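You operate a simulated robot arm through the tools that you are given. There is no shell and no other tool. Be economical: measure what you need, move in short steps, check, and stop when the job is done.

You are at the controls of a simulated robot arm. One attempt, no reset.

JOB
Clip the blue relay on the rail at mark 27 and the green relay at mark 62.
Fine: they lie in the black tray; the keeper bar ends forward again. Where these are worked on the way, their far stop is far enough and under half their travel is too little: keeper bar.

The check looks at the end state, three seconds after you hand in, the way a careful person would. Anything else that was tipped, shoved, dropped, spilled or broken makes it a failure.

ROBOT AND FRAMES
A 7-joint arm with a three-finger gripper on a trunk, on a base that drives. Base frame: it is fixed to the floor where the robot stands at the start and does not move with it; the origin is under the middle of the robot, x ahead of it, y to its left, z up; the surface under the hand at the start is at about z = 89.2. Readings come in cm, degrees, newtons and seconds.
Its first joint turns from -166.0 to 166.0 degrees. Places, roughly: keeper bar [80, 0, 90]; rail place 27 [80, 20, 90]; rail place 62 [80, 0, 90]. Payload 2.69 kg.
Tool frame: the origin (TCP) lies between the finger pads and is the grasp point; the fingertips stand 2.9 cm ahead of it; z points along the fingers, y is the line along which they close. Largest opening 12 cm; the body of the gripper starts 7.8 cm behind the TCP.
Orientation is that of the tool frame in the base frame, as a unit quaternion [x, y, z, w]. With the fingers straight down and closing along the base's y, the tool's x points along the base's -x, its y along +y and its z along -z.

CONTROLS
- The arm moves only by the tool arm_command. Its argument "steps" is a list of rows, each a list of 7 numbers: the shift along the tool's x, y, z in units of 150 mm (1.0 is 150 mm), then the turn, a rotation vector about the tool's x, y, z in units of 60 degrees (1.0 is 60 degrees), then the closure, from 0 (fully open) to 1 (shut). In form: [[dx, dy, dz, ax, ay, az, fingers], ...]. A call has 1 to 12 rows; each row is the pose to reach, as a shift and turn from the pose commanded when the call began, along the tool's axes at that moment. A call with a number of a shift or a turn outside -1 to 1 is refused whole. Rows are played at 5 a second. More than 5 cm and 8.6 degrees between two rows, or a gripper value outside its range, and nothing of the call is played. Where a pose cannot be reached the arm comes as near as it can. A force on the tool above 40 N (or 10 N above the force at the start of the call, whichever is more), or a blocked arm, ends the call early, and 0.2 s more pass. Each finger halts on what it meets, pressing with about 29 N; the grip force reading is that of the motor and also rises with nothing between the fingers. The clock runs only during rows and for 0.2 s after the last one: add rows that repeat a pose to give the fingers time. The reply holds the time, the measured pose of the TCP, the force on the tool along the base axes, the opening and the grip force, in the units named above and with some noise, with the torque about the TCP (base axes, N m) and any sound that the robot's microphone picked up, and new pictures: "show" is both (left out), scene, wrist or none.
- Cameras (640 x 400 px; columns grow to the right, rows downward): "scene" is now at [27.41, 16.05, 141.12]; the picture's right is [-0.32, -0.95, -0.01], its down [-0.50, 0.17, -0.85] and it looks along [0.81, -0.26, -0.52] (base axes); focal length 280 px, centre (320, 200). "wrist" rides on the gripper at [6.3, 0, -10.4] in the tool frame; the picture's right is [0.00, 1.00, 0.00], its down [-0.83, 0.00, -0.56] and it looks along [-0.56, 0.00, 0.83] (tool axes); focal length 275 px, centre (320, 200). There is no depth. A picture from a camera that has moved, and an enlarged one, comes with that camera's place and axes in the base frame and with its lens.
- lift_body(by): slides the trunk up (or, below 0, down) by that many cm; the arm and the scene camera ride with it, the base frame stays. It gives what a move gives, with no picture.
- steer(legs): drives the robot by 1 to 6 legs, each [ahead, left, turn to the left] in cm, cm and degrees, along the robot's own axes; the way and the turn of a leg run together, so that a leg with both is an arc; at most 150 cm and 180 degrees a leg. The arm and the cameras ride along, it lands a little off, and it stops where it bumps. It gives what a move gives, and a new picture of the scene camera.
- pan_tilt(pan, tilt): turns the head with the scene camera to pan (to the left, within 143 degrees either way) and tilt (down, from -29 to 69), counted from straight ahead of the robot. It gives what a move gives, and a new picture of the scene camera.
- enlarge(camera, box): a new picture of the part [left, top, right, bottom] of that camera's present view, enlarged. No time passes.
- job_done(): hands the job in; it is judged then, once.

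Go step by step. Nothing tells you exact positions but the pictures and the camera data: compare them with the known pose of the tool, close in by small moves and look again before you grip or let go. The budget is 120 turns and 260 pictures, counting those below and the enlarged ones. Unless the task says otherwise, let go and move clear before handing in, and close with one line.

The tools are called as a command line: name --pt "numbers of a row" for each row, then --argument value for the rest, lists and objects as JSON in quotes. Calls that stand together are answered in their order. arm_command: Moves the arm, as the interface text tells. Its arguments: {"type":"object","properties":{"steps":{"type":"array","items":{"type":"array","items":{"type":"number"}}},"show":{"type":"string","enum":["both","scene","wrist","none"]}},"required":["steps"]} The other tools are called the same way: lift_body (by) slides the trunk up or down; steer (legs) drives the base; pan_tilt (pan, tilt) turns the head that bears the scene camera; enlarge (camera, box) takes an enlarged picture of a part of a camera's view; job_done () hands the job in.

At the start:

```text
t: 0.0
ee_pos: [67.72, 19.22, 121.47]
orientation: [0.0, 1.0, 0.0, 0.003]
ft_force: [1.2, -0.3, 0.2]
ft_torque: [0.0, 0.08, -0.05]
gripper_width: 12.0
grip_force: 0.0
trunk travel left (down, up): [-37.5, 21.1]
robot x, y, heading: [1.39, 0.01, 0.3]
head pan, tilt: [-18.5, 33.2]
```

scene: 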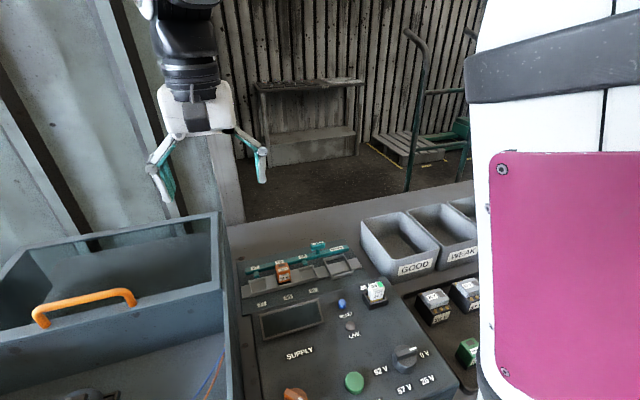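
wrist: 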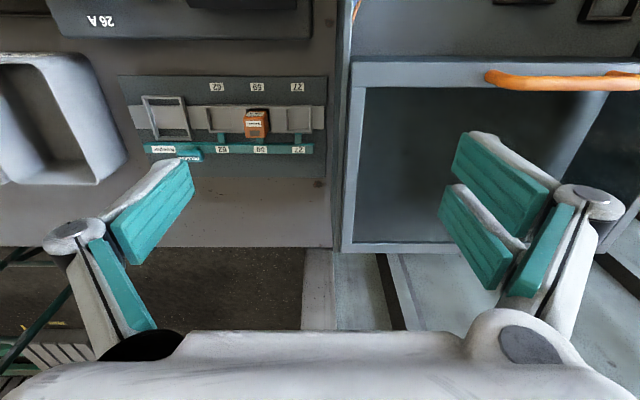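

I see a panel with a small rail (three places, a teal bar behind it), bins, and a black tray partly hidden on the right. I'll take closer looks first.

enlarge --camera "scene" --box '[230, 220, 390, 320]'

enlarge --camera "wrist" --box '[110, 60, 350, 210]'

pan_tilt --pan -40 --tilt 45

```text
4.00 times, centred on (310, 270) of scene
camera zoom: at [27.41, 16.05, 141.12], right [-0.32, -0.95, -0.01], down [-0.5, 0.17, -0.85], along [0.81, -0.26, -0.52], focal length 1120 px, centre (360, -80)
```

zoom: 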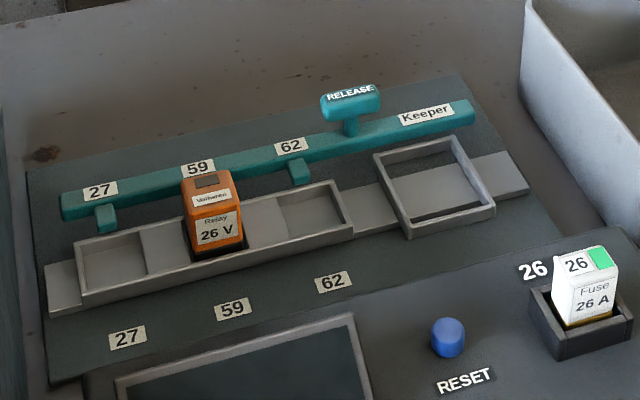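

```text
2.67 times, centred on (230, 135) of wrist
camera zoom: at [61.44, 19.25, 131.97], right [0.0, 1.0, 0.0], down [0.83, 0.0, 0.56], along [0.56, 0.0, -0.83], focal length 734 px, centre (560, 373)
```

zoom: 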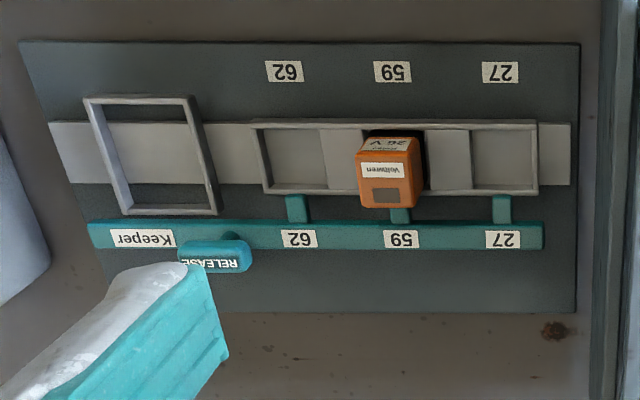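

```text
t: 0.8
ee_pos: [70.4, 19.26, 119.23]
orientation: [0.001, 1.0, 0.0, -0.007]
ft_force: [0.0, 0.2, -0.1]
ft_torque: [-0.01, -0.02, 0.04]
gripper_width: 11.98
grip_force: 0.2
trunk travel left (down, up): [-37.5, 21.1]
robot x, y, heading: [1.52, 0.05, -0.2]
head pan, tilt: [-40.0, 45.0]
camera scene: at [25.12, 13.66, 139.28], right [-0.64, -0.77, -0.02], down [-0.52, 0.45, -0.72], along [0.56, -0.45, -0.69], focal length 280 px, centre (320, 200)
```

scene: 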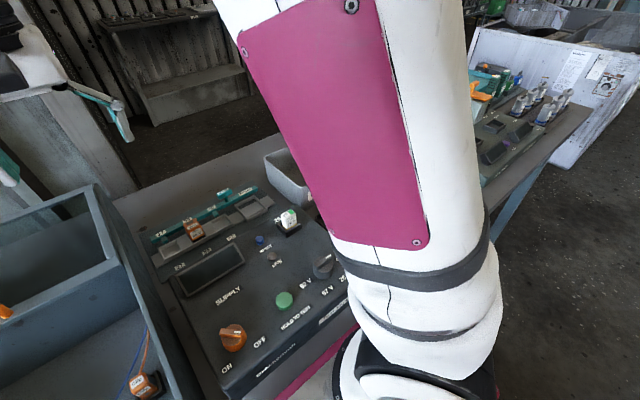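

The rail is clear: left to right 27, 59 (filled), 62, a teal keeper bar behind with a RELEASE knob. The tray is hidden by the arm, so I'll move the hand right, high up, to look with the wrist camera.

arm_command --pt "0 -0.3 0 0 0 0 0" --pt "0 -0.6 0 0 0 0 0" --pt "0 -0.9 0 0 0 0 0" --pt "0 -1 0 0 0 0 0" --pt "0 -1 0 0 0 0 0" --show "wrist"

arm_command --pt "0.1 -0.3 0 0 0 0 0" --pt "0.2 -0.6 0 0 0 0 0" --pt "0.3 -0.9 0 0 0 0 0" --pt "0.4 -1 0 0 0 0 0" --pt "0.4 -1 0 0 0 0 0" --show "both"

```text
t: 2.0
ee_pos: [70.24, 4.27, 119.12]
orientation: [-0.001, 1.0, 0.0, -0.006]
ft_force: [-0.2, -0.8, 0.3]
ft_torque: [-0.01, 0.02, 0.01]
gripper_width: 12.02
grip_force: 0.0
trunk travel left (down, up): [-37.5, 21.1]
robot x, y, heading: [1.44, -0.41, -0.2]
head pan, tilt: [-40.0, 45.0]
camera wrist: at [64.2, 4.24, 129.7], right [-0.01, 1.0, 0.0], down [0.84, 0.0, 0.55], along [0.55, 0.0, -0.84], focal length 275 px, centre (320, 200)
```

wrist: 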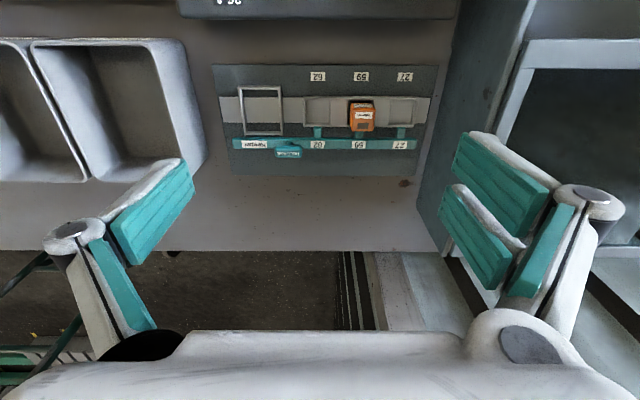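

```text
t: 3.2
ee_pos: [64.42, -10.77, 119.29]
orientation: [0.0, 1.0, 0.0, -0.006]
ft_force: [-0.5, -0.8, -1.2]
ft_torque: [-0.02, 0.01, -0.01]
gripper_width: 12.01
grip_force: 0.0
trunk travel left (down, up): [-37.5, 21.1]
robot x, y, heading: [1.28, 0.02, -0.0]
head pan, tilt: [-40.0, 45.0]
camera scene: at [25.18, 13.64, 139.28], right [-0.64, -0.77, -0.02], down [-0.52, 0.45, -0.72], along [0.56, -0.45, -0.69], focal length 280 px, centre (320, 200)
camera wrist: at [58.25, -10.71, 129.76], right [0.0, 1.0, 0.0], down [0.84, 0.0, 0.54], along [0.54, 0.0, -0.84], focal length 275 px, centre (320, 200)
```

scene: 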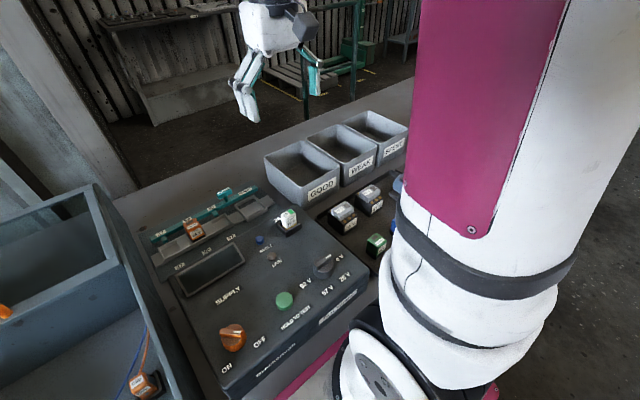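
wrist: 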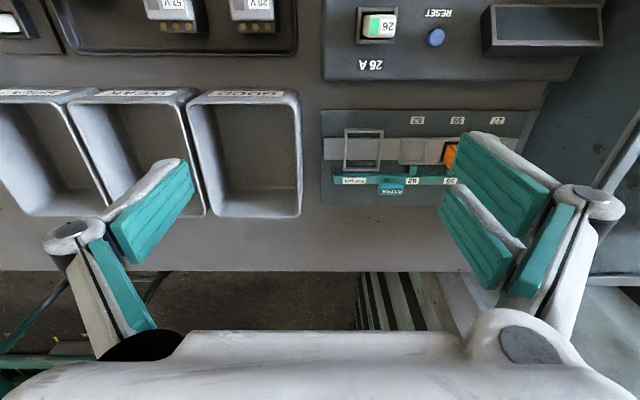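

The tray with parts is right of the panel, nearer the robot. I'll shift further right and back and look again.

arm_command --pt "0.2 -0.25 0 0 0 0 0" --pt "0.4 -0.5 0 0 0 0 0" --pt "0.6 -0.75 0 0 0 0 0" --pt "0.7 -0.9 0 0 0 0 0" --pt "0.7 -0.9 0 0 0 0 0" --show "both"

```text
t: 4.5
ee_pos: [53.76, -24.19, 119.47]
orientation: [0.0, 1.0, 0.0, -0.008]
ft_force: [0.1, -1.1, -0.2]
ft_torque: [0.0, -0.02, -0.03]
gripper_width: 11.99
grip_force: 0.2
trunk travel left (down, up): [-37.5, 21.1]
robot x, y, heading: [1.08, 0.11, -0.2]
head pan, tilt: [-40.0, 45.0]
camera scene: at [25.16, 13.64, 139.28], right [-0.64, -0.77, -0.02], down [-0.52, 0.45, -0.72], along [0.56, -0.45, -0.69], focal length 280 px, centre (320, 200)
camera wrist: at [47.73, -24.26, 130.03], right [0.0, 1.0, 0.0], down [0.84, 0.0, 0.54], along [0.54, 0.0, -0.84], focal length 275 px, centre (320, 200)
```

scene: 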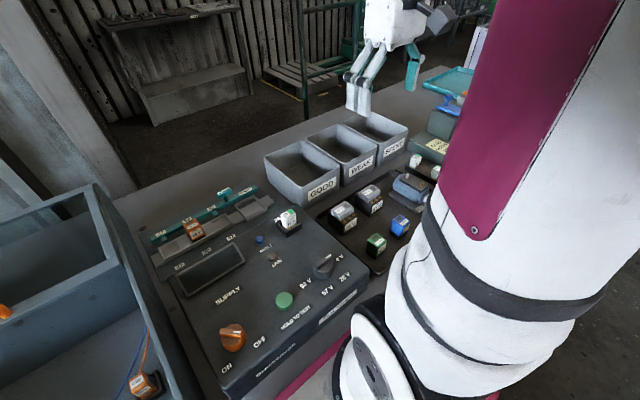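
wrist: 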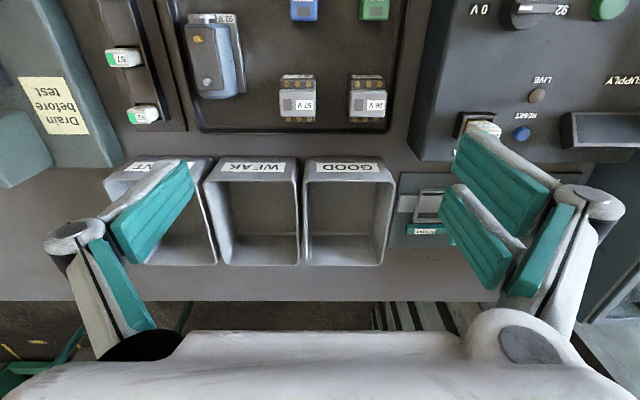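

enlarge --camera "wrist" --box '[160, 0, 420, 162]'

enlarge --camera "scene" --box '[320, 160, 450, 280]'

enlarge --camera "scene" --box '[140, 170, 310, 276]'

```text
2.46 times, centred on (290, 81) of wrist
camera zoom: at [47.73, -24.26, 130.03], right [0.0, 1.0, 0.0], down [0.84, 0.0, 0.54], along [0.54, 0.0, -0.84], focal length 678 px, centre (394, 493)
```

zoom: 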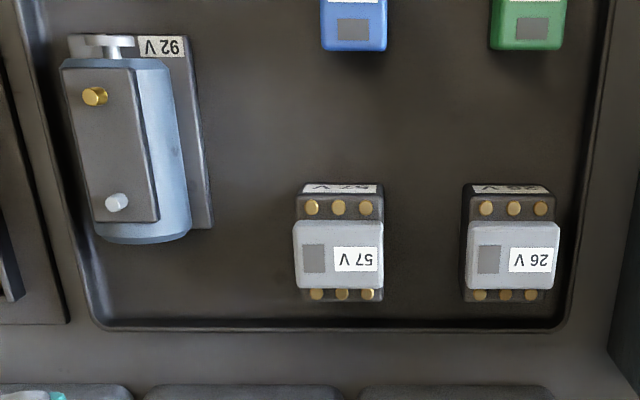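

```text
3.33 times, centred on (385, 220) of scene
camera zoom: at [25.16, 13.64, 139.28], right [-0.64, -0.77, -0.02], down [-0.52, 0.45, -0.72], along [0.56, -0.45, -0.69], focal length 933 px, centre (103, 133)
```

zoom: 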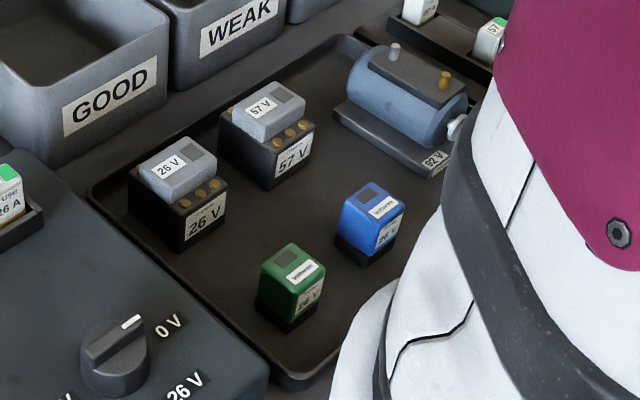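

```text
3.76 times, centred on (225, 223) of scene
camera zoom: at [25.16, 13.64, 139.28], right [-0.64, -0.77, -0.02], down [-0.52, 0.45, -0.72], along [0.56, -0.45, -0.69], focal length 1054 px, centre (678, 113)
```

zoom: 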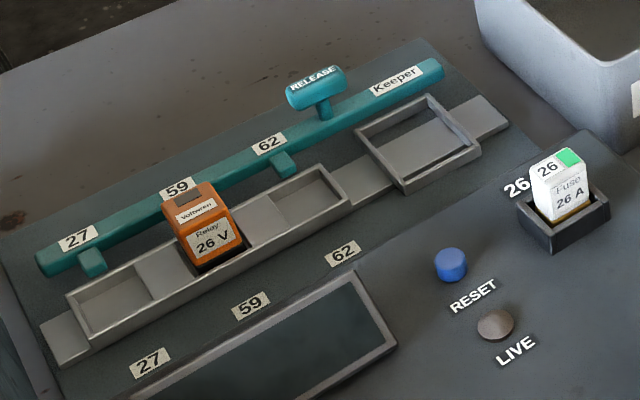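

The blue relay is about (46,-26) and the green about (46,-18), too close for the arm's reach; the rail places are near x=74.5, y=15.6 (27) and y=4 (62). Backing the base 12 cm brings everything into reach.

steer --legs '[[-12, 0, 0]]'

```text
t: 5.6
ee_pos: [58.96, -24.21, 115.35]
orientation: [0.001, 1.0, 0.001, -0.03]
ft_force: [-1.0, -1.7, 0.7]
ft_torque: [0.03, -0.05, -0.01]
gripper_width: 11.97
grip_force: 0.0
trunk travel left (down, up): [-37.5, 21.1]
robot x, y, heading: [1.43, -0.04, -0.1]
head pan, tilt: [-40.0, 45.0]
stopped in leg 1: the robot was blocked; the commanded pose is now the measured one
camera scene: at [24.99, 13.67, 139.25], right [-0.65, -0.76, -0.02], down [-0.52, 0.46, -0.72], along [0.56, -0.46, -0.69], focal length 280 px, centre (320, 200)
```

scene: 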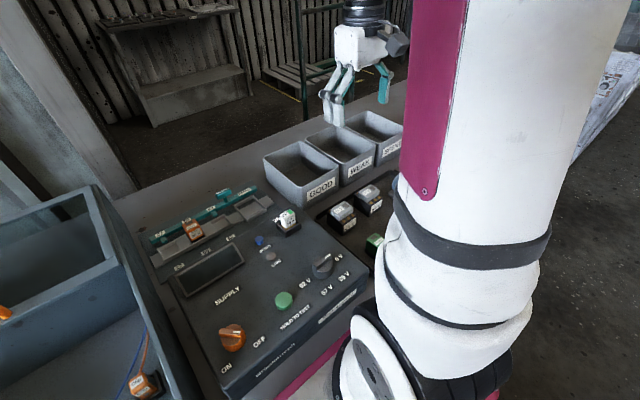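

The base is blocked behind. I'll look around to see which way it can go.

pan_tilt --pan 140 --tilt 45

pan_tilt --pan -110 --tilt 50

```text
t: 8.3
ee_pos: [58.96, -24.13, 115.29]
orientation: [0.002, 1.0, 0.001, -0.029]
ft_force: [0.7, -0.6, 0.3]
ft_torque: [0.02, -0.01, 0.01]
gripper_width: 12.0
grip_force: 0.0
trunk travel left (down, up): [-37.5, 21.1]
robot x, y, heading: [1.24, 0.16, -0.0]
head pan, tilt: [140.0, 45.0]
camera scene: at [12.64, 24.16, 138.85], right [0.65, 0.76, 0.02], down [0.56, -0.46, -0.69], along [-0.52, 0.46, -0.72], focal length 280 px, centre (320, 200)
```

scene: 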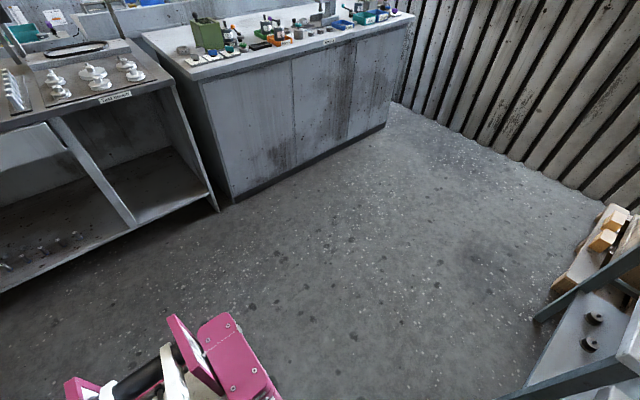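

```text
t: 11.8
ee_pos: [58.97, -23.96, 115.4]
orientation: [0.002, 1.0, 0.001, -0.029]
ft_force: [-0.3, -0.1, -0.3]
ft_torque: [-0.01, -0.01, 0.0]
gripper_width: 11.98
grip_force: 0.0
trunk travel left (down, up): [-37.5, 21.1]
robot x, y, heading: [1.26, 0.1, -0.3]
head pan, tilt: [-110.0, 50.0]
camera scene: at [16.26, 11.67, 138.29], right [-0.94, 0.34, -0.03], down [0.28, 0.72, -0.63], along [-0.2, -0.6, -0.77], focal length 280 px, centre (320, 200)
```

scene: 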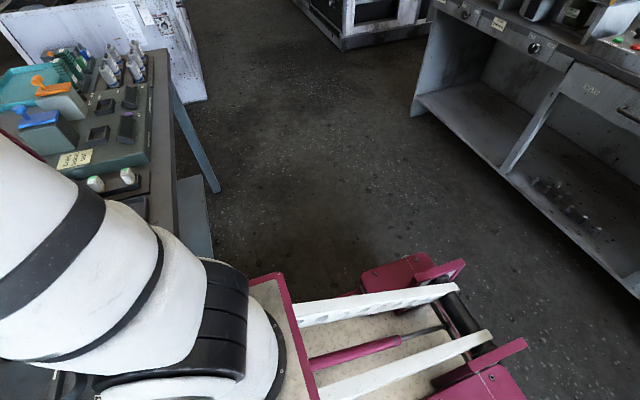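

pan_tilt --pan -143 --tilt 60

pan_tilt --pan 143 --tilt 69

```text
t: 12.8
ee_pos: [59.01, -24.21, 115.36]
orientation: [0.002, 1.0, 0.001, -0.029]
ft_force: [0.3, 0.3, 0.5]
ft_torque: [0.0, 0.01, -0.03]
gripper_width: 12.02
grip_force: 0.0
trunk travel left (down, up): [-37.5, 21.1]
robot x, y, heading: [1.75, 0.01, 0.0]
head pan, tilt: [-143.0, 60.0]
camera scene: at [13.62, 14.9, 136.95], right [-0.6, 0.8, -0.02], down [0.71, 0.52, -0.48], along [-0.37, -0.3, -0.88], focal length 280 px, centre (320, 200)
```

scene: 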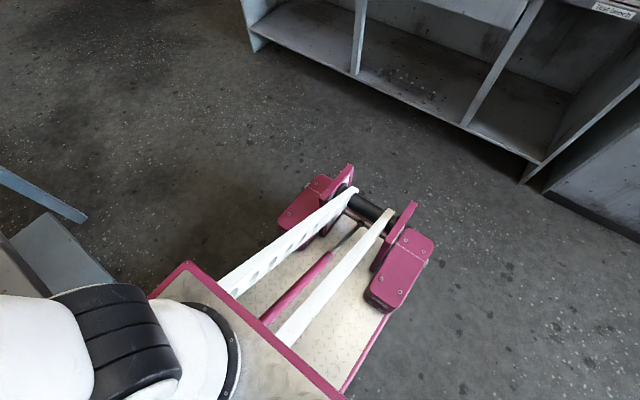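

```text
t: 16.7
ee_pos: [59.01, -24.1, 115.38]
orientation: [0.002, 1.0, 0.0, -0.029]
ft_force: [-0.5, -0.2, -0.4]
ft_torque: [-0.03, -0.01, 0.01]
gripper_width: 11.98
grip_force: 0.0
trunk travel left (down, up): [-37.5, 21.1]
robot x, y, heading: [1.2, 0.11, -0.1]
head pan, tilt: [143.0, 68.8]
camera scene: at [14.56, 22.27, 136.04], right [0.6, 0.8, 0.02], down [0.75, -0.56, -0.34], along [-0.26, 0.22, -0.94], focal length 280 px, centre (320, 200)
```

scene: 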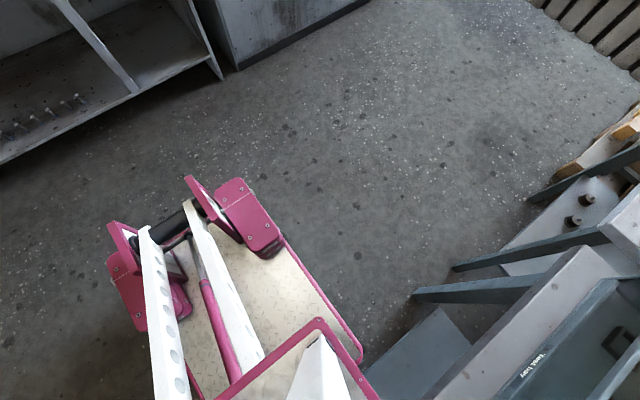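

Behind the robot is open floor, so the block was probably the strongly folded arm. I'll try again from the present hand pose with a shorter leg.

steer --legs '[[-5, 0, 0]]'

pan_tilt --pan -30 --tilt 45

```text
t: 17.6
ee_pos: [58.77, -24.15, 115.57]
orientation: [0.003, 1.0, 0.001, -0.03]
ft_force: [0.6, -0.1, 0.4]
ft_torque: [-0.02, 0.05, -0.02]
gripper_width: 12.0
grip_force: 0.1
trunk travel left (down, up): [-37.5, 21.1]
robot x, y, heading: [1.36, 0.34, -0.2]
head pan, tilt: [143.0, 68.8]
camera scene: at [14.78, 22.32, 136.1], right [0.61, 0.8, 0.02], down [0.75, -0.57, -0.34], along [-0.26, 0.22, -0.94], focal length 280 px, centre (320, 200)
```

scene: 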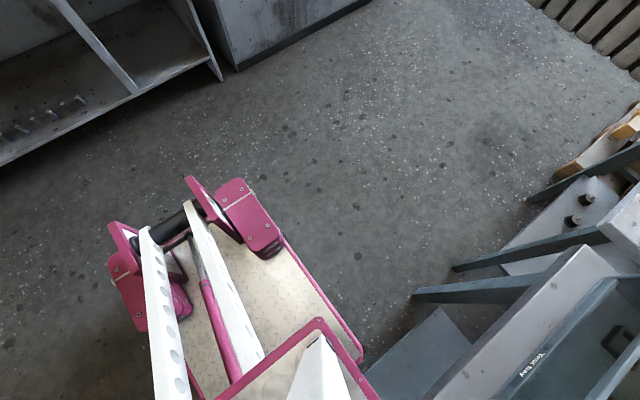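

```text
t: 20.2
ee_pos: [61.33, -24.18, 113.39]
orientation: [0.003, 0.999, 0.0, -0.04]
ft_force: [-0.2, 0.5, 0.7]
ft_torque: [0.01, 0.02, -0.03]
gripper_width: 11.99
grip_force: 0.0
trunk travel left (down, up): [-37.5, 21.1]
robot x, y, heading: [1.17, 0.26, -0.3]
head pan, tilt: [-30.0, 45.0]
camera scene: at [26.04, 14.83, 139.31], right [-0.5, -0.86, -0.02], down [-0.59, 0.36, -0.73], along [0.63, -0.36, -0.69], focal length 280 px, centre (320, 200)
```

scene: 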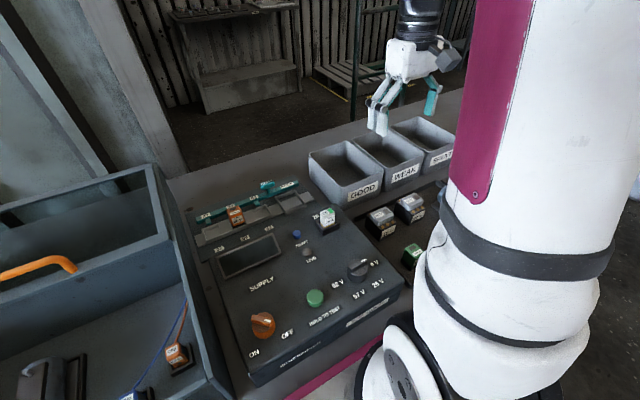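

The base did not move on that leg and the hand drooped a little. I'll test the base once more with the arm a bit further out.

arm_command --pt "-0.1 0 -0.2 0 0.05 0 0" --pt "-0.1 0 -0.4 0 0.08 0 0" --pt "-0.1 0 -0.4 0 0.08 0 0" --show "none"

steer --legs '[[-10, 0, 0]]'

```text
t: 21.0
ee_pos: [63.26, -24.29, 119.33]
orientation: [0.003, 0.997, 0.0, -0.083]
ft_force: [-0.3, -0.6, 0.2]
ft_torque: [0.02, 0.01, 0.0]
gripper_width: 11.98
grip_force: 0.0
trunk travel left (down, up): [-37.5, 21.1]
robot x, y, heading: [1.3, 0.3, -0.5]
head pan, tilt: [-30.0, 45.0]
```

```text
t: 22.2
ee_pos: [68.35, -24.64, 114.69]
orientation: [0.007, 0.995, 0.002, -0.103]
ft_force: [-1.4, -0.9, 1.6]
ft_torque: [0.08, -0.09, -0.01]
gripper_width: 11.94
grip_force: 0.1
trunk travel left (down, up): [-37.5, 21.1]
robot x, y, heading: [1.42, 0.17, -1.0]
head pan, tilt: [-30.0, 45.0]
stopped in leg 1: the robot was blocked; the commanded pose is now the measured one
camera scene: at [26.04, 14.9, 139.29], right [-0.51, -0.86, -0.02], down [-0.58, 0.36, -0.73], along [0.63, -0.36, -0.69], focal length 280 px, centre (320, 200)
```

scene: 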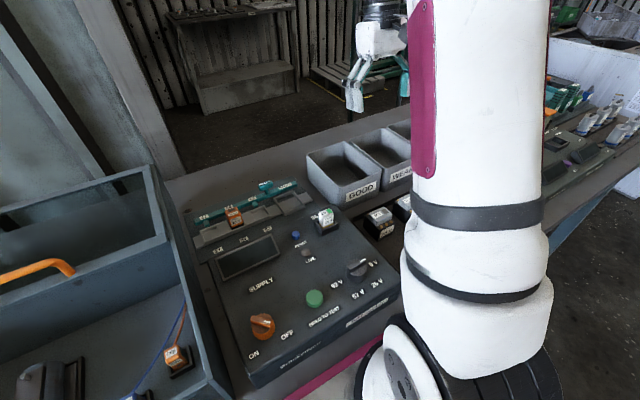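

Every try to back up pushes the arm forward, as if the elbow meets something overhead. I'll look up with the head.

pan_tilt --pan -75 --tilt -20

pan_tilt --pan -135 --tilt 0

```text
t: 23.6
ee_pos: [68.21, -24.42, 114.64]
orientation: [0.007, 0.995, 0.002, -0.104]
ft_force: [0.1, -0.5, 0.4]
ft_torque: [0.02, 0.03, 0.03]
gripper_width: 11.99
grip_force: 0.0
trunk travel left (down, up): [-37.5, 21.1]
robot x, y, heading: [1.68, 0.66, -0.8]
head pan, tilt: [-75.0, -20.0]
camera scene: at [20.68, 11.69, 149.14], right [-0.97, -0.24, -0.03], down [0.11, -0.33, -0.94], along [0.22, -0.91, 0.35], focal length 280 px, centre (320, 200)
```

scene: 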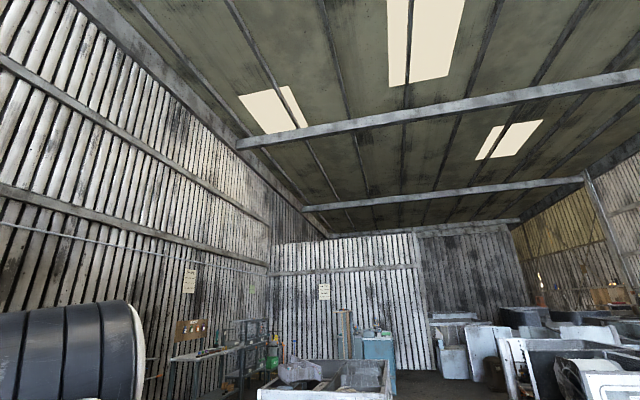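

```text
t: 24.9
ee_pos: [68.35, -24.43, 114.7]
orientation: [0.007, 0.995, 0.002, -0.104]
ft_force: [0.0, 0.1, 0.1]
ft_torque: [-0.02, 0.02, 0.03]
gripper_width: 11.98
grip_force: 0.0
trunk travel left (down, up): [-37.5, 21.1]
robot x, y, heading: [1.59, 0.63, -1.1]
head pan, tilt: [-135.0, 0.0]
camera scene: at [12.55, 12.8, 145.97], right [-0.7, 0.72, -0.02], down [0.03, 0.0, -1.0], along [-0.72, -0.7, -0.02], focal length 280 px, centre (320, 200)
```

scene: 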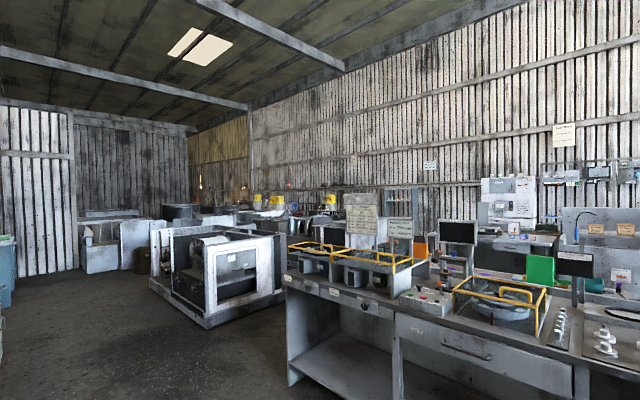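

Nothing is visible behind; rather than fight the base I'll raise the trunk, which should let the hand reach nearer in.

lift_body --by 15

pan_tilt --pan -35 --tilt 45

```text
t: 26.6
ee_pos: [69.6, -24.44, 128.62]
orientation: [0.007, 0.994, 0.001, -0.109]
ft_force: [0.1, -0.5, -0.9]
ft_torque: [0.03, -0.01, 0.03]
gripper_width: 11.99
grip_force: 0.0
trunk travel left (down, up): [-52.5, 6.1]
robot x, y, heading: [1.44, 0.38, -0.9]
head pan, tilt: [-135.0, 0.0]
```

```text
t: 28.4
ee_pos: [69.57, -24.49, 128.61]
orientation: [0.008, 0.994, 0.002, -0.109]
ft_force: [-0.9, 0.6, -0.1]
ft_torque: [0.03, 0.02, 0.01]
gripper_width: 12.01
grip_force: 0.1
trunk travel left (down, up): [-52.5, 6.1]
robot x, y, heading: [1.61, 0.57, -1.1]
head pan, tilt: [-35.0, 45.0]
camera scene: at [18.39, 14.48, 152.21], right [-0.59, -0.81, 0.0], down [-0.57, 0.41, -0.71], along [0.57, -0.41, -0.71], focal length 280 px, centre (320, 200)
```

scene: 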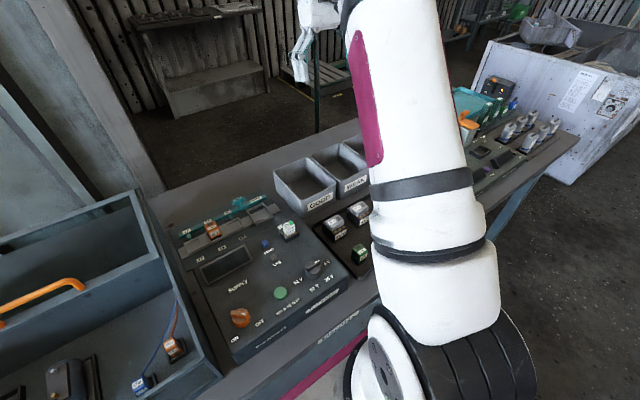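

With the trunk raised the body sits level and the camera came back 7 cm. I'll test the base with a short backward leg again.

steer --legs '[[-5, 0, 0]]'

```text
t: 29.3
ee_pos: [64.47, -24.35, 128.57]
orientation: [0.006, 0.994, 0.002, -0.109]
ft_force: [1.1, -0.8, 1.2]
ft_torque: [0.02, -0.01, 0.03]
gripper_width: 12.01
grip_force: 0.1
trunk travel left (down, up): [-52.5, 6.1]
robot x, y, heading: [-3.55, 0.51, -0.9]
head pan, tilt: [-35.0, 45.0]
camera scene: at [13.37, 14.57, 152.21], right [-0.59, -0.81, 0.0], down [-0.57, 0.41, -0.71], along [0.57, -0.41, -0.71], focal length 280 px, centre (320, 200)
```

scene: 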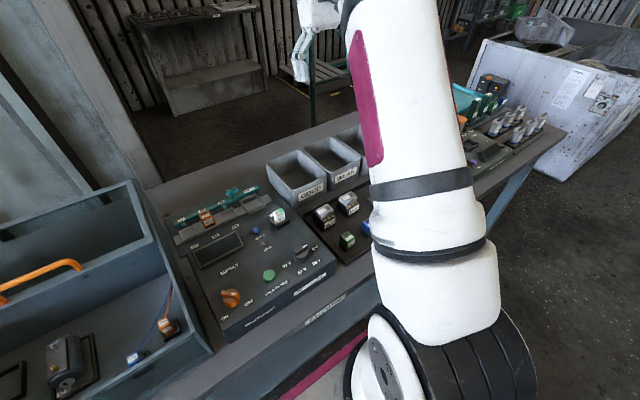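

Now the base moves freely; I'll back off another 6 cm.

steer --legs '[[-6, 0, 0.9]]'

arm_command --pt "0 0 0 0 -0.1 0 0" --pt "0 0 0 0 -0.208 0 0" --pt "0 0 0 0 -0.208 0 0" --show "wrist"

```text
t: 30.2
ee_pos: [58.91, -23.17, 128.61]
orientation: [-0.001, 0.994, 0.001, -0.109]
ft_force: [0.2, 0.2, -1.5]
ft_torque: [0.01, 0.01, 0.03]
gripper_width: 12.01
grip_force: 0.1
trunk travel left (down, up): [-52.5, 6.1]
robot x, y, heading: [-9.87, 0.97, -0.2]
head pan, tilt: [-35.0, 45.0]
camera scene: at [7.1, 14.88, 152.21], right [-0.57, -0.82, 0.0], down [-0.58, 0.41, -0.71], along [0.58, -0.41, -0.71], focal length 280 px, centre (320, 200)
```

scene: 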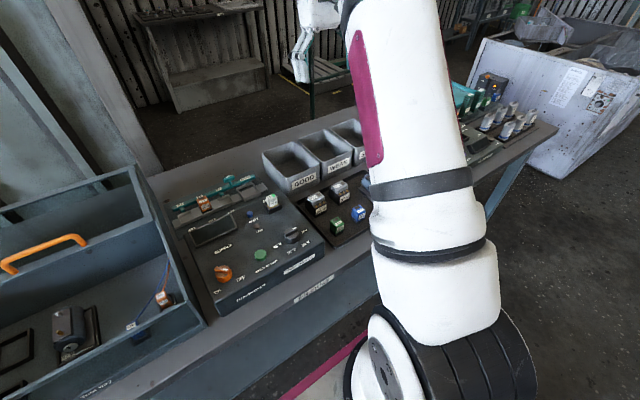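

```text
t: 31.1
ee_pos: [58.94, -23.21, 128.67]
orientation: [0.0, 1.0, 0.002, -0.001]
ft_force: [-0.6, 0.3, -0.9]
ft_torque: [0.02, -0.01, 0.02]
gripper_width: 12.02
grip_force: 0.0
trunk travel left (down, up): [-52.5, 6.1]
robot x, y, heading: [-9.67, 0.78, -0.0]
head pan, tilt: [-35.0, 45.0]
camera wrist: at [52.67, -23.29, 139.09], right [-0.01, 1.0, 0.0], down [0.83, 0.0, 0.56], along [0.56, 0.01, -0.83], focal length 275 px, centre (320, 200)
```

wrist: 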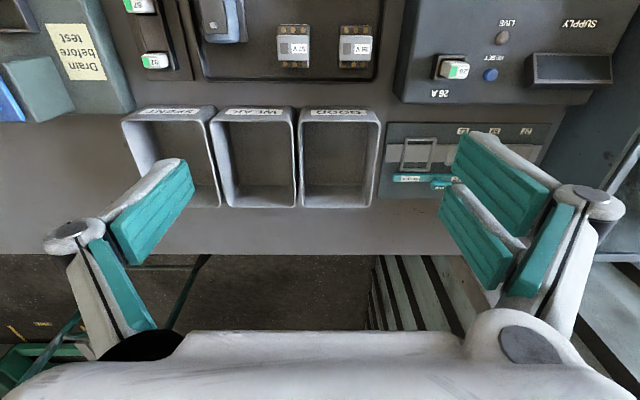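

The tool is straight down. Next the hand goes over to the rail for a closer look at the keeper bar.

arm_command --pt "-0.15 0.25 0 0 0 0 0" --pt "-0.3 0.5 0 0 0 0 0" --pt "-0.45 0.75 0 0 0 0 0" --pt "-0.5 1 0 0 0 0 0" --pt "-0.5 1 0 0 0 0 0" --show "none"

arm_command --pt "0 0.25 0.2 0 0 0 0" --pt "0 0.5 0.4 0 0 0 0" --pt "0 0.75 0.6 0 0 0 0" --pt "0 0.95 0.8 0 0 0 0" --pt "0 0.95 0.8 0 0 0 0" --show "both"

```text
t: 32.2
ee_pos: [66.25, -8.18, 128.73]
orientation: [-0.001, 1.0, 0.001, 0.0]
ft_force: [-0.3, -0.5, 0.9]
ft_torque: [-0.01, 0.0, -0.03]
gripper_width: 12.01
grip_force: 0.1
trunk travel left (down, up): [-52.5, 6.1]
robot x, y, heading: [-9.28, 0.54, 0.2]
head pan, tilt: [-35.0, 45.0]
```

```text
t: 33.5
ee_pos: [66.39, 5.98, 116.93]
orientation: [-0.001, 1.0, 0.001, 0.0]
ft_force: [0.6, -0.4, 0.9]
ft_torque: [-0.02, -0.01, -0.01]
gripper_width: 11.99
grip_force: 0.0
trunk travel left (down, up): [-52.5, 6.1]
robot x, y, heading: [-9.66, 0.39, 0.2]
head pan, tilt: [-35.0, 45.0]
camera scene: at [7.09, 14.89, 152.21], right [-0.57, -0.82, 0.0], down [-0.58, 0.41, -0.71], along [0.58, -0.41, -0.71], focal length 280 px, centre (320, 200)
camera wrist: at [60.09, 5.91, 127.3], right [-0.01, 1.0, 0.0], down [0.83, 0.0, 0.56], along [0.56, 0.01, -0.83], focal length 275 px, centre (320, 200)
```

scene: 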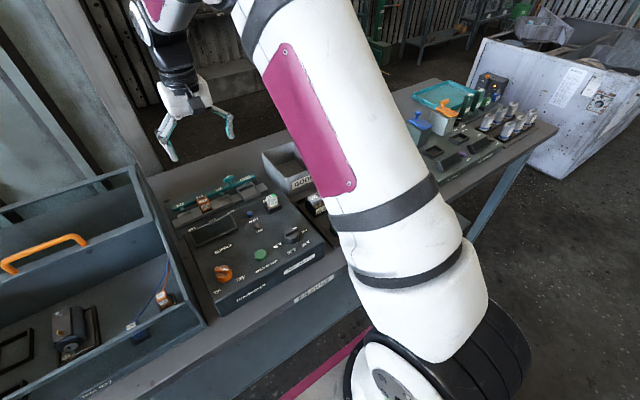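
wrist: 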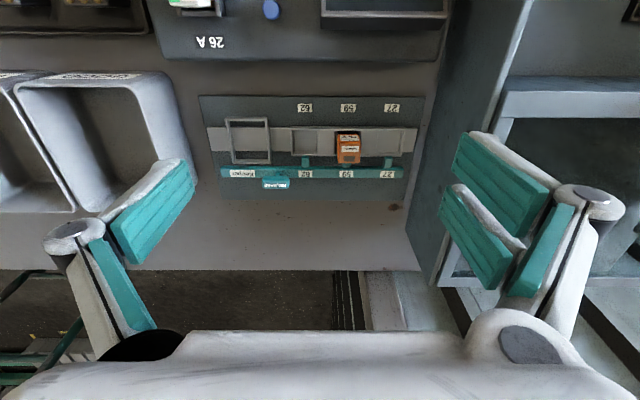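

enlarge --camera "wrist" --box '[196, 84, 436, 214]'

pan_tilt --pan 0 --tilt 40

```text
2.67 times, centred on (316, 149) of wrist
camera zoom: at [60.09, 5.91, 127.3], right [-0.01, 1.0, 0.0], down [0.83, 0.0, 0.56], along [0.56, 0.01, -0.83], focal length 734 px, centre (331, 336)
```

zoom: 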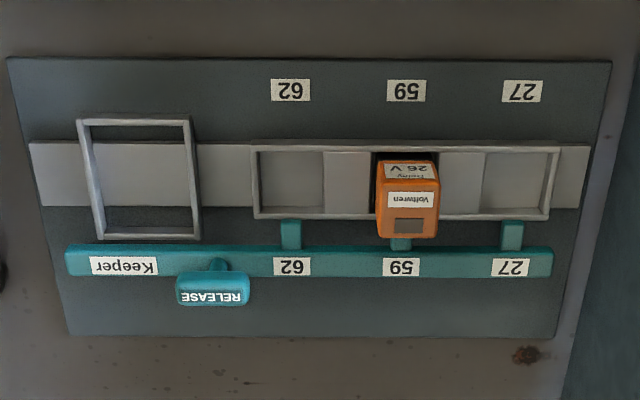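

```text
t: 34.5
ee_pos: [66.27, 6.02, 116.86]
orientation: [0.0, 1.0, 0.001, 0.0]
ft_force: [-0.6, -0.3, 0.4]
ft_torque: [-0.01, 0.02, 0.01]
gripper_width: 11.99
grip_force: 0.1
trunk travel left (down, up): [-52.5, 6.1]
robot x, y, heading: [-9.56, 0.16, -0.1]
head pan, tilt: [0.0, 40.0]
camera scene: at [8.93, 19.55, 152.94], right [0.0, -1.0, 0.0], down [-0.64, 0.0, -0.77], along [0.77, 0.0, -0.64], focal length 280 px, centre (320, 200)
```

scene: 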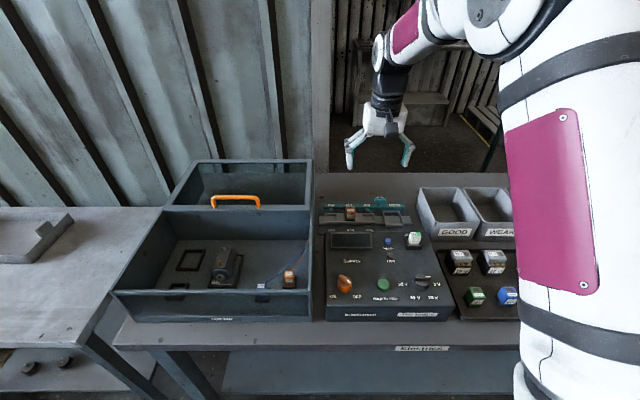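

enlarge --camera "scene" --box '[310, 185, 420, 254]'

enlarge --camera "scene" --box '[435, 240, 525, 316]'

```text
5.80 times, centred on (365, 220) of scene
camera zoom: at [8.93, 19.55, 152.94], right [0.0, -1.0, 0.0], down [-0.64, 0.0, -0.77], along [0.77, 0.0, -0.64], focal length 1623 px, centre (59, 87)
```

zoom: 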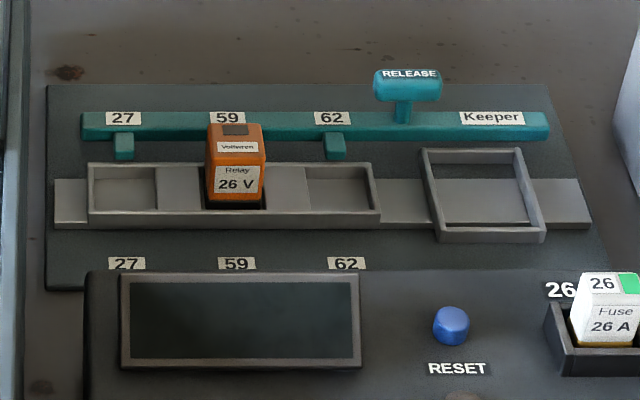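

```text
5.26 times, centred on (480, 278) of scene
camera zoom: at [8.93, 19.55, 152.94], right [0.0, -1.0, 0.0], down [-0.64, 0.0, -0.77], along [0.77, 0.0, -0.64], focal length 1473 px, centre (-522, -210)
```

zoom: 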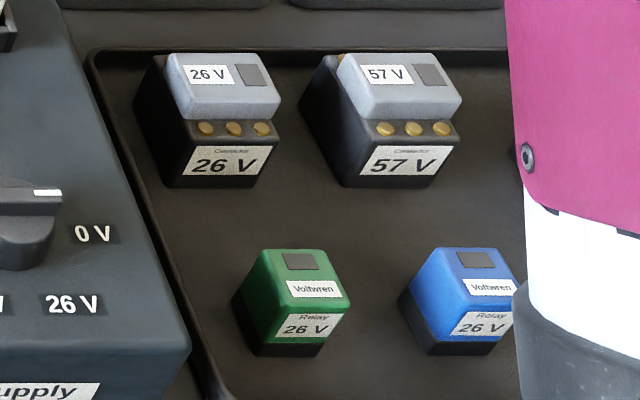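

Stereo gives: knob at about (79.3, -0.1), top z≈95; bar x≈79.1, top 92.3; sockets at x≈75.1, y=16.0 (27) and 3.9 (62). I'll go above the knob with the fingers partly closed.

arm_command --pt "-0.22 -0.1 0.1 0 0 0 0.2" --pt "-0.44 -0.2 0.2 0 0 0 0.4" --pt "-0.66 -0.3 0.3 0 0 0 0.42" --pt "-0.867 -0.407 0.5 0 0 0 0.42" --pt "-0.867 -0.407 0.75 0 0 0 0.42" --pt "-0.867 -0.407 0.75 0 0 0 0.42" --show "both"

```text
t: 35.9
ee_pos: [79.27, 0.21, 105.4]
orientation: [-0.002, 1.0, 0.001, 0.0]
ft_force: [0.5, 0.2, -0.2]
ft_torque: [-0.02, -0.06, 0.01]
gripper_width: 6.94
grip_force: 0.0
trunk travel left (down, up): [-52.5, 6.1]
robot x, y, heading: [-9.41, 0.5, 0.0]
head pan, tilt: [0.0, 40.0]
camera scene: at [8.93, 19.55, 152.94], right [0.0, -1.0, 0.0], down [-0.64, 0.0, -0.77], along [0.77, 0.0, -0.64], focal length 280 px, centre (320, 200)
camera wrist: at [73.05, 0.04, 115.86], right [-0.01, 1.0, 0.0], down [0.83, 0.0, 0.56], along [0.56, 0.01, -0.83], focal length 275 px, centre (320, 200)
```

scene: 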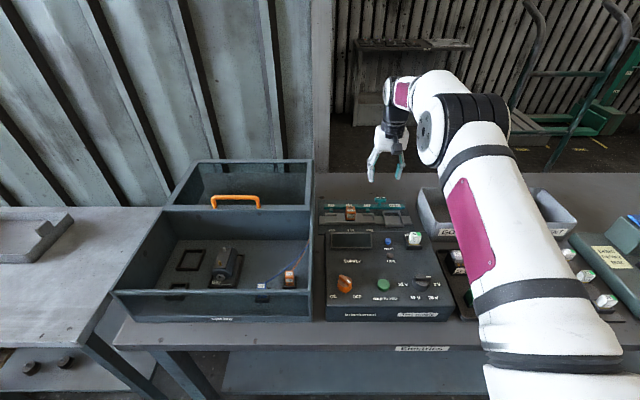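
wrist: 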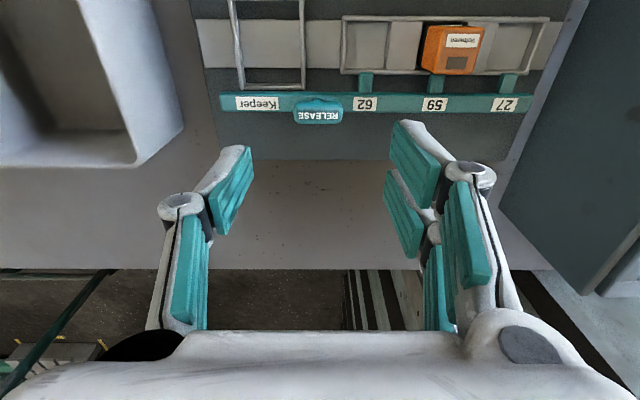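

The knob projects to (79.5, 0.0), right beneath the hand. I descend onto it.

arm_command --pt "0 0 0.2 0 0 0 0.42" --pt "-0.01 0 0.4 0 0 0 0.42" --pt "-0.01 0 0.5 0 0 0 0.42" --pt "-0.01 0 0.6 0 0 0 0.42" --pt "-0.01 0 0.62 0 0 0 0.42" --show "both"

enlarge --camera "scene" --box '[310, 160, 440, 242]'

```text
t: 37.1
ee_pos: [79.41, 0.09, 96.1]
orientation: [-0.001, 1.0, 0.0, 0.0]
ft_force: [0.5, -0.4, 0.0]
ft_torque: [0.0, -0.01, -0.01]
gripper_width: 6.95
grip_force: 0.0
trunk travel left (down, up): [-52.5, 6.1]
robot x, y, heading: [-9.61, 0.94, -0.2]
head pan, tilt: [0.0, 40.0]
camera scene: at [8.93, 19.55, 152.94], right [0.0, -1.0, 0.0], down [-0.64, 0.0, -0.77], along [0.77, 0.0, -0.64], focal length 280 px, centre (320, 200)
camera wrist: at [73.25, -0.02, 106.55], right [-0.01, 1.0, 0.0], down [0.83, 0.0, 0.56], along [0.56, 0.01, -0.83], focal length 275 px, centre (320, 200)
```

scene: 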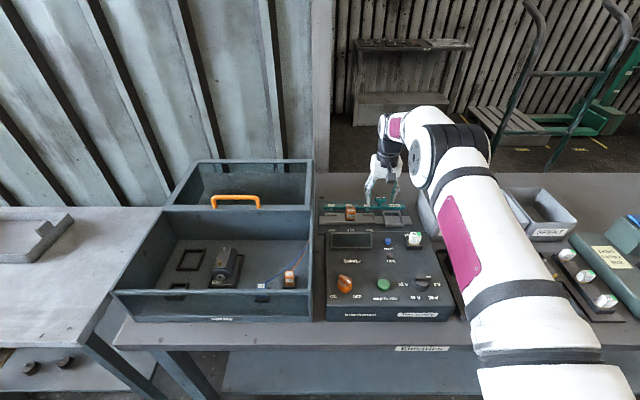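
wrist: 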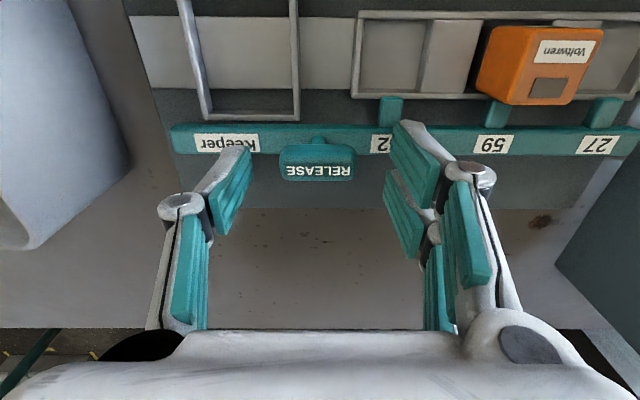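

```text
4.88 times, centred on (375, 201) of scene
camera zoom: at [8.93, 19.55, 152.94], right [0.0, -1.0, 0.0], down [-0.64, 0.0, -0.77], along [0.77, 0.0, -0.64], focal length 1366 px, centre (52, 195)
```

zoom: 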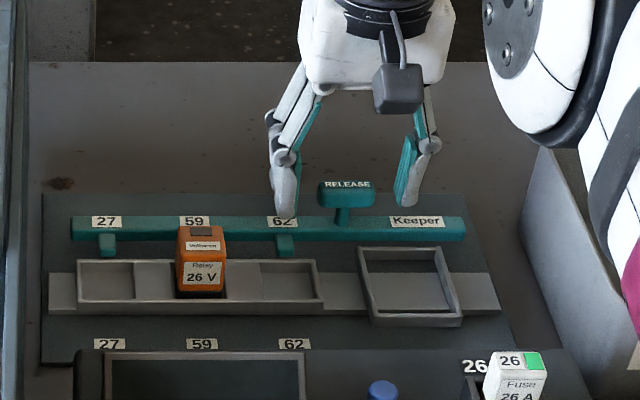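

The fingers straddle the knob just above the bar. I close on it.

arm_command --pt "0 0 0 0 0 0 0.6" --pt "0 0 0 0 0 0 0.8" --pt "0 0 0 0 0 0 0.8" --pt "0 0 0 0 0 0 0.8" --show "wrist"

```text
t: 38.1
ee_pos: [79.48, 0.02, 96.15]
orientation: [-0.001, 1.0, 0.001, 0.0]
ft_force: [-0.3, -3.3, -1.6]
ft_torque: [-0.24, -0.17, -0.01]
gripper_width: 3.77
grip_force: 44.7
trunk travel left (down, up): [-52.5, 6.1]
robot x, y, heading: [-9.75, 0.89, -0.1]
head pan, tilt: [0.0, 40.0]
camera wrist: at [73.25, -0.08, 106.57], right [-0.01, 1.0, 0.0], down [0.83, 0.0, 0.56], along [0.56, 0.0, -0.83], focal length 275 px, centre (320, 200)
```

wrist: 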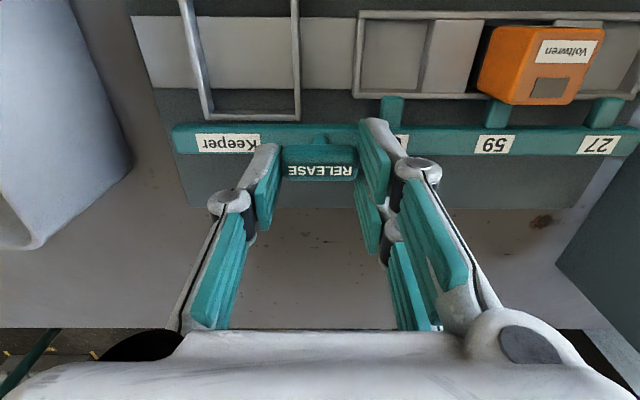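

Gripped, width 3.8. Now I pull the bar away (+x) in small steps.

arm_command --pt "-0.03 0 0 0 0 0 0.8" --pt "-0.06 0 0 0 0 0 0.8" --pt "-0.09 0 0 0 0 0 0.8" --pt "-0.12 0 0 0 0 0 0.8" --show "wrist"

```text
t: 39.1
ee_pos: [81.25, -0.14, 96.05]
orientation: [-0.001, 1.0, 0.002, 0.0]
ft_force: [-0.5, -4.8, 1.1]
ft_torque: [-0.4, 0.38, -0.13]
gripper_width: 3.79
grip_force: 44.8
trunk travel left (down, up): [-52.5, 6.1]
robot x, y, heading: [-9.61, 1.0, -0.1]
head pan, tilt: [0.0, 40.0]
camera wrist: at [75.06, -0.09, 106.57], right [-0.01, 1.0, 0.0], down [0.83, 0.0, 0.56], along [0.56, 0.01, -0.83], focal length 275 px, centre (320, 200)
```

wrist: 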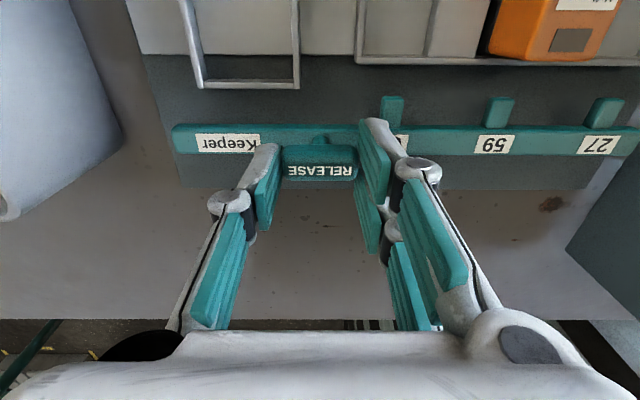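

The bar slides away freely, so I continue gently to its far stop.

arm_command --pt "-0.03 0 0 0 0 0 0.8" --pt "-0.06 0 0 0 0 0 0.8" --pt "-0.09 0 0 0 0 0 0.8" --pt "-0.12 0 0 0 0 0 0.8" --show "wrist"

```text
t: 40.1
ee_pos: [81.78, 0.07, 96.2]
orientation: [-0.002, 1.0, 0.001, 0.0]
ft_force: [1.0, -4.1, -2.8]
ft_torque: [-0.07, -0.26, 0.0]
gripper_width: 3.76
grip_force: 44.9
out of reach, approached as far as the arm can: row 2, 3, 4
trunk travel left (down, up): [-52.5, 6.1]
robot x, y, heading: [-9.33, 0.44, 0.2]
head pan, tilt: [0.0, 40.0]
camera wrist: at [75.54, -0.1, 106.56], right [-0.01, 1.0, 0.0], down [0.83, 0.0, 0.56], along [0.56, 0.01, -0.83], focal length 275 px, centre (320, 200)
```

wrist: 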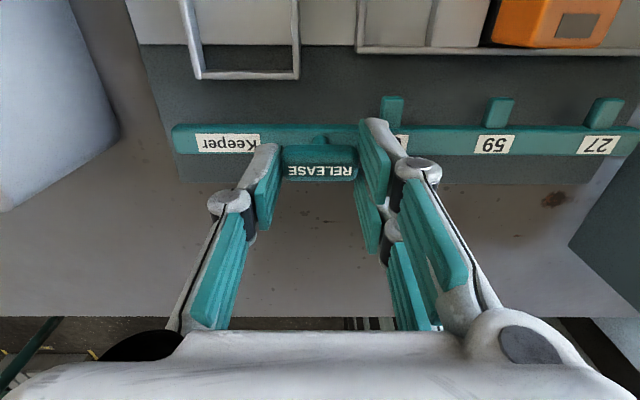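

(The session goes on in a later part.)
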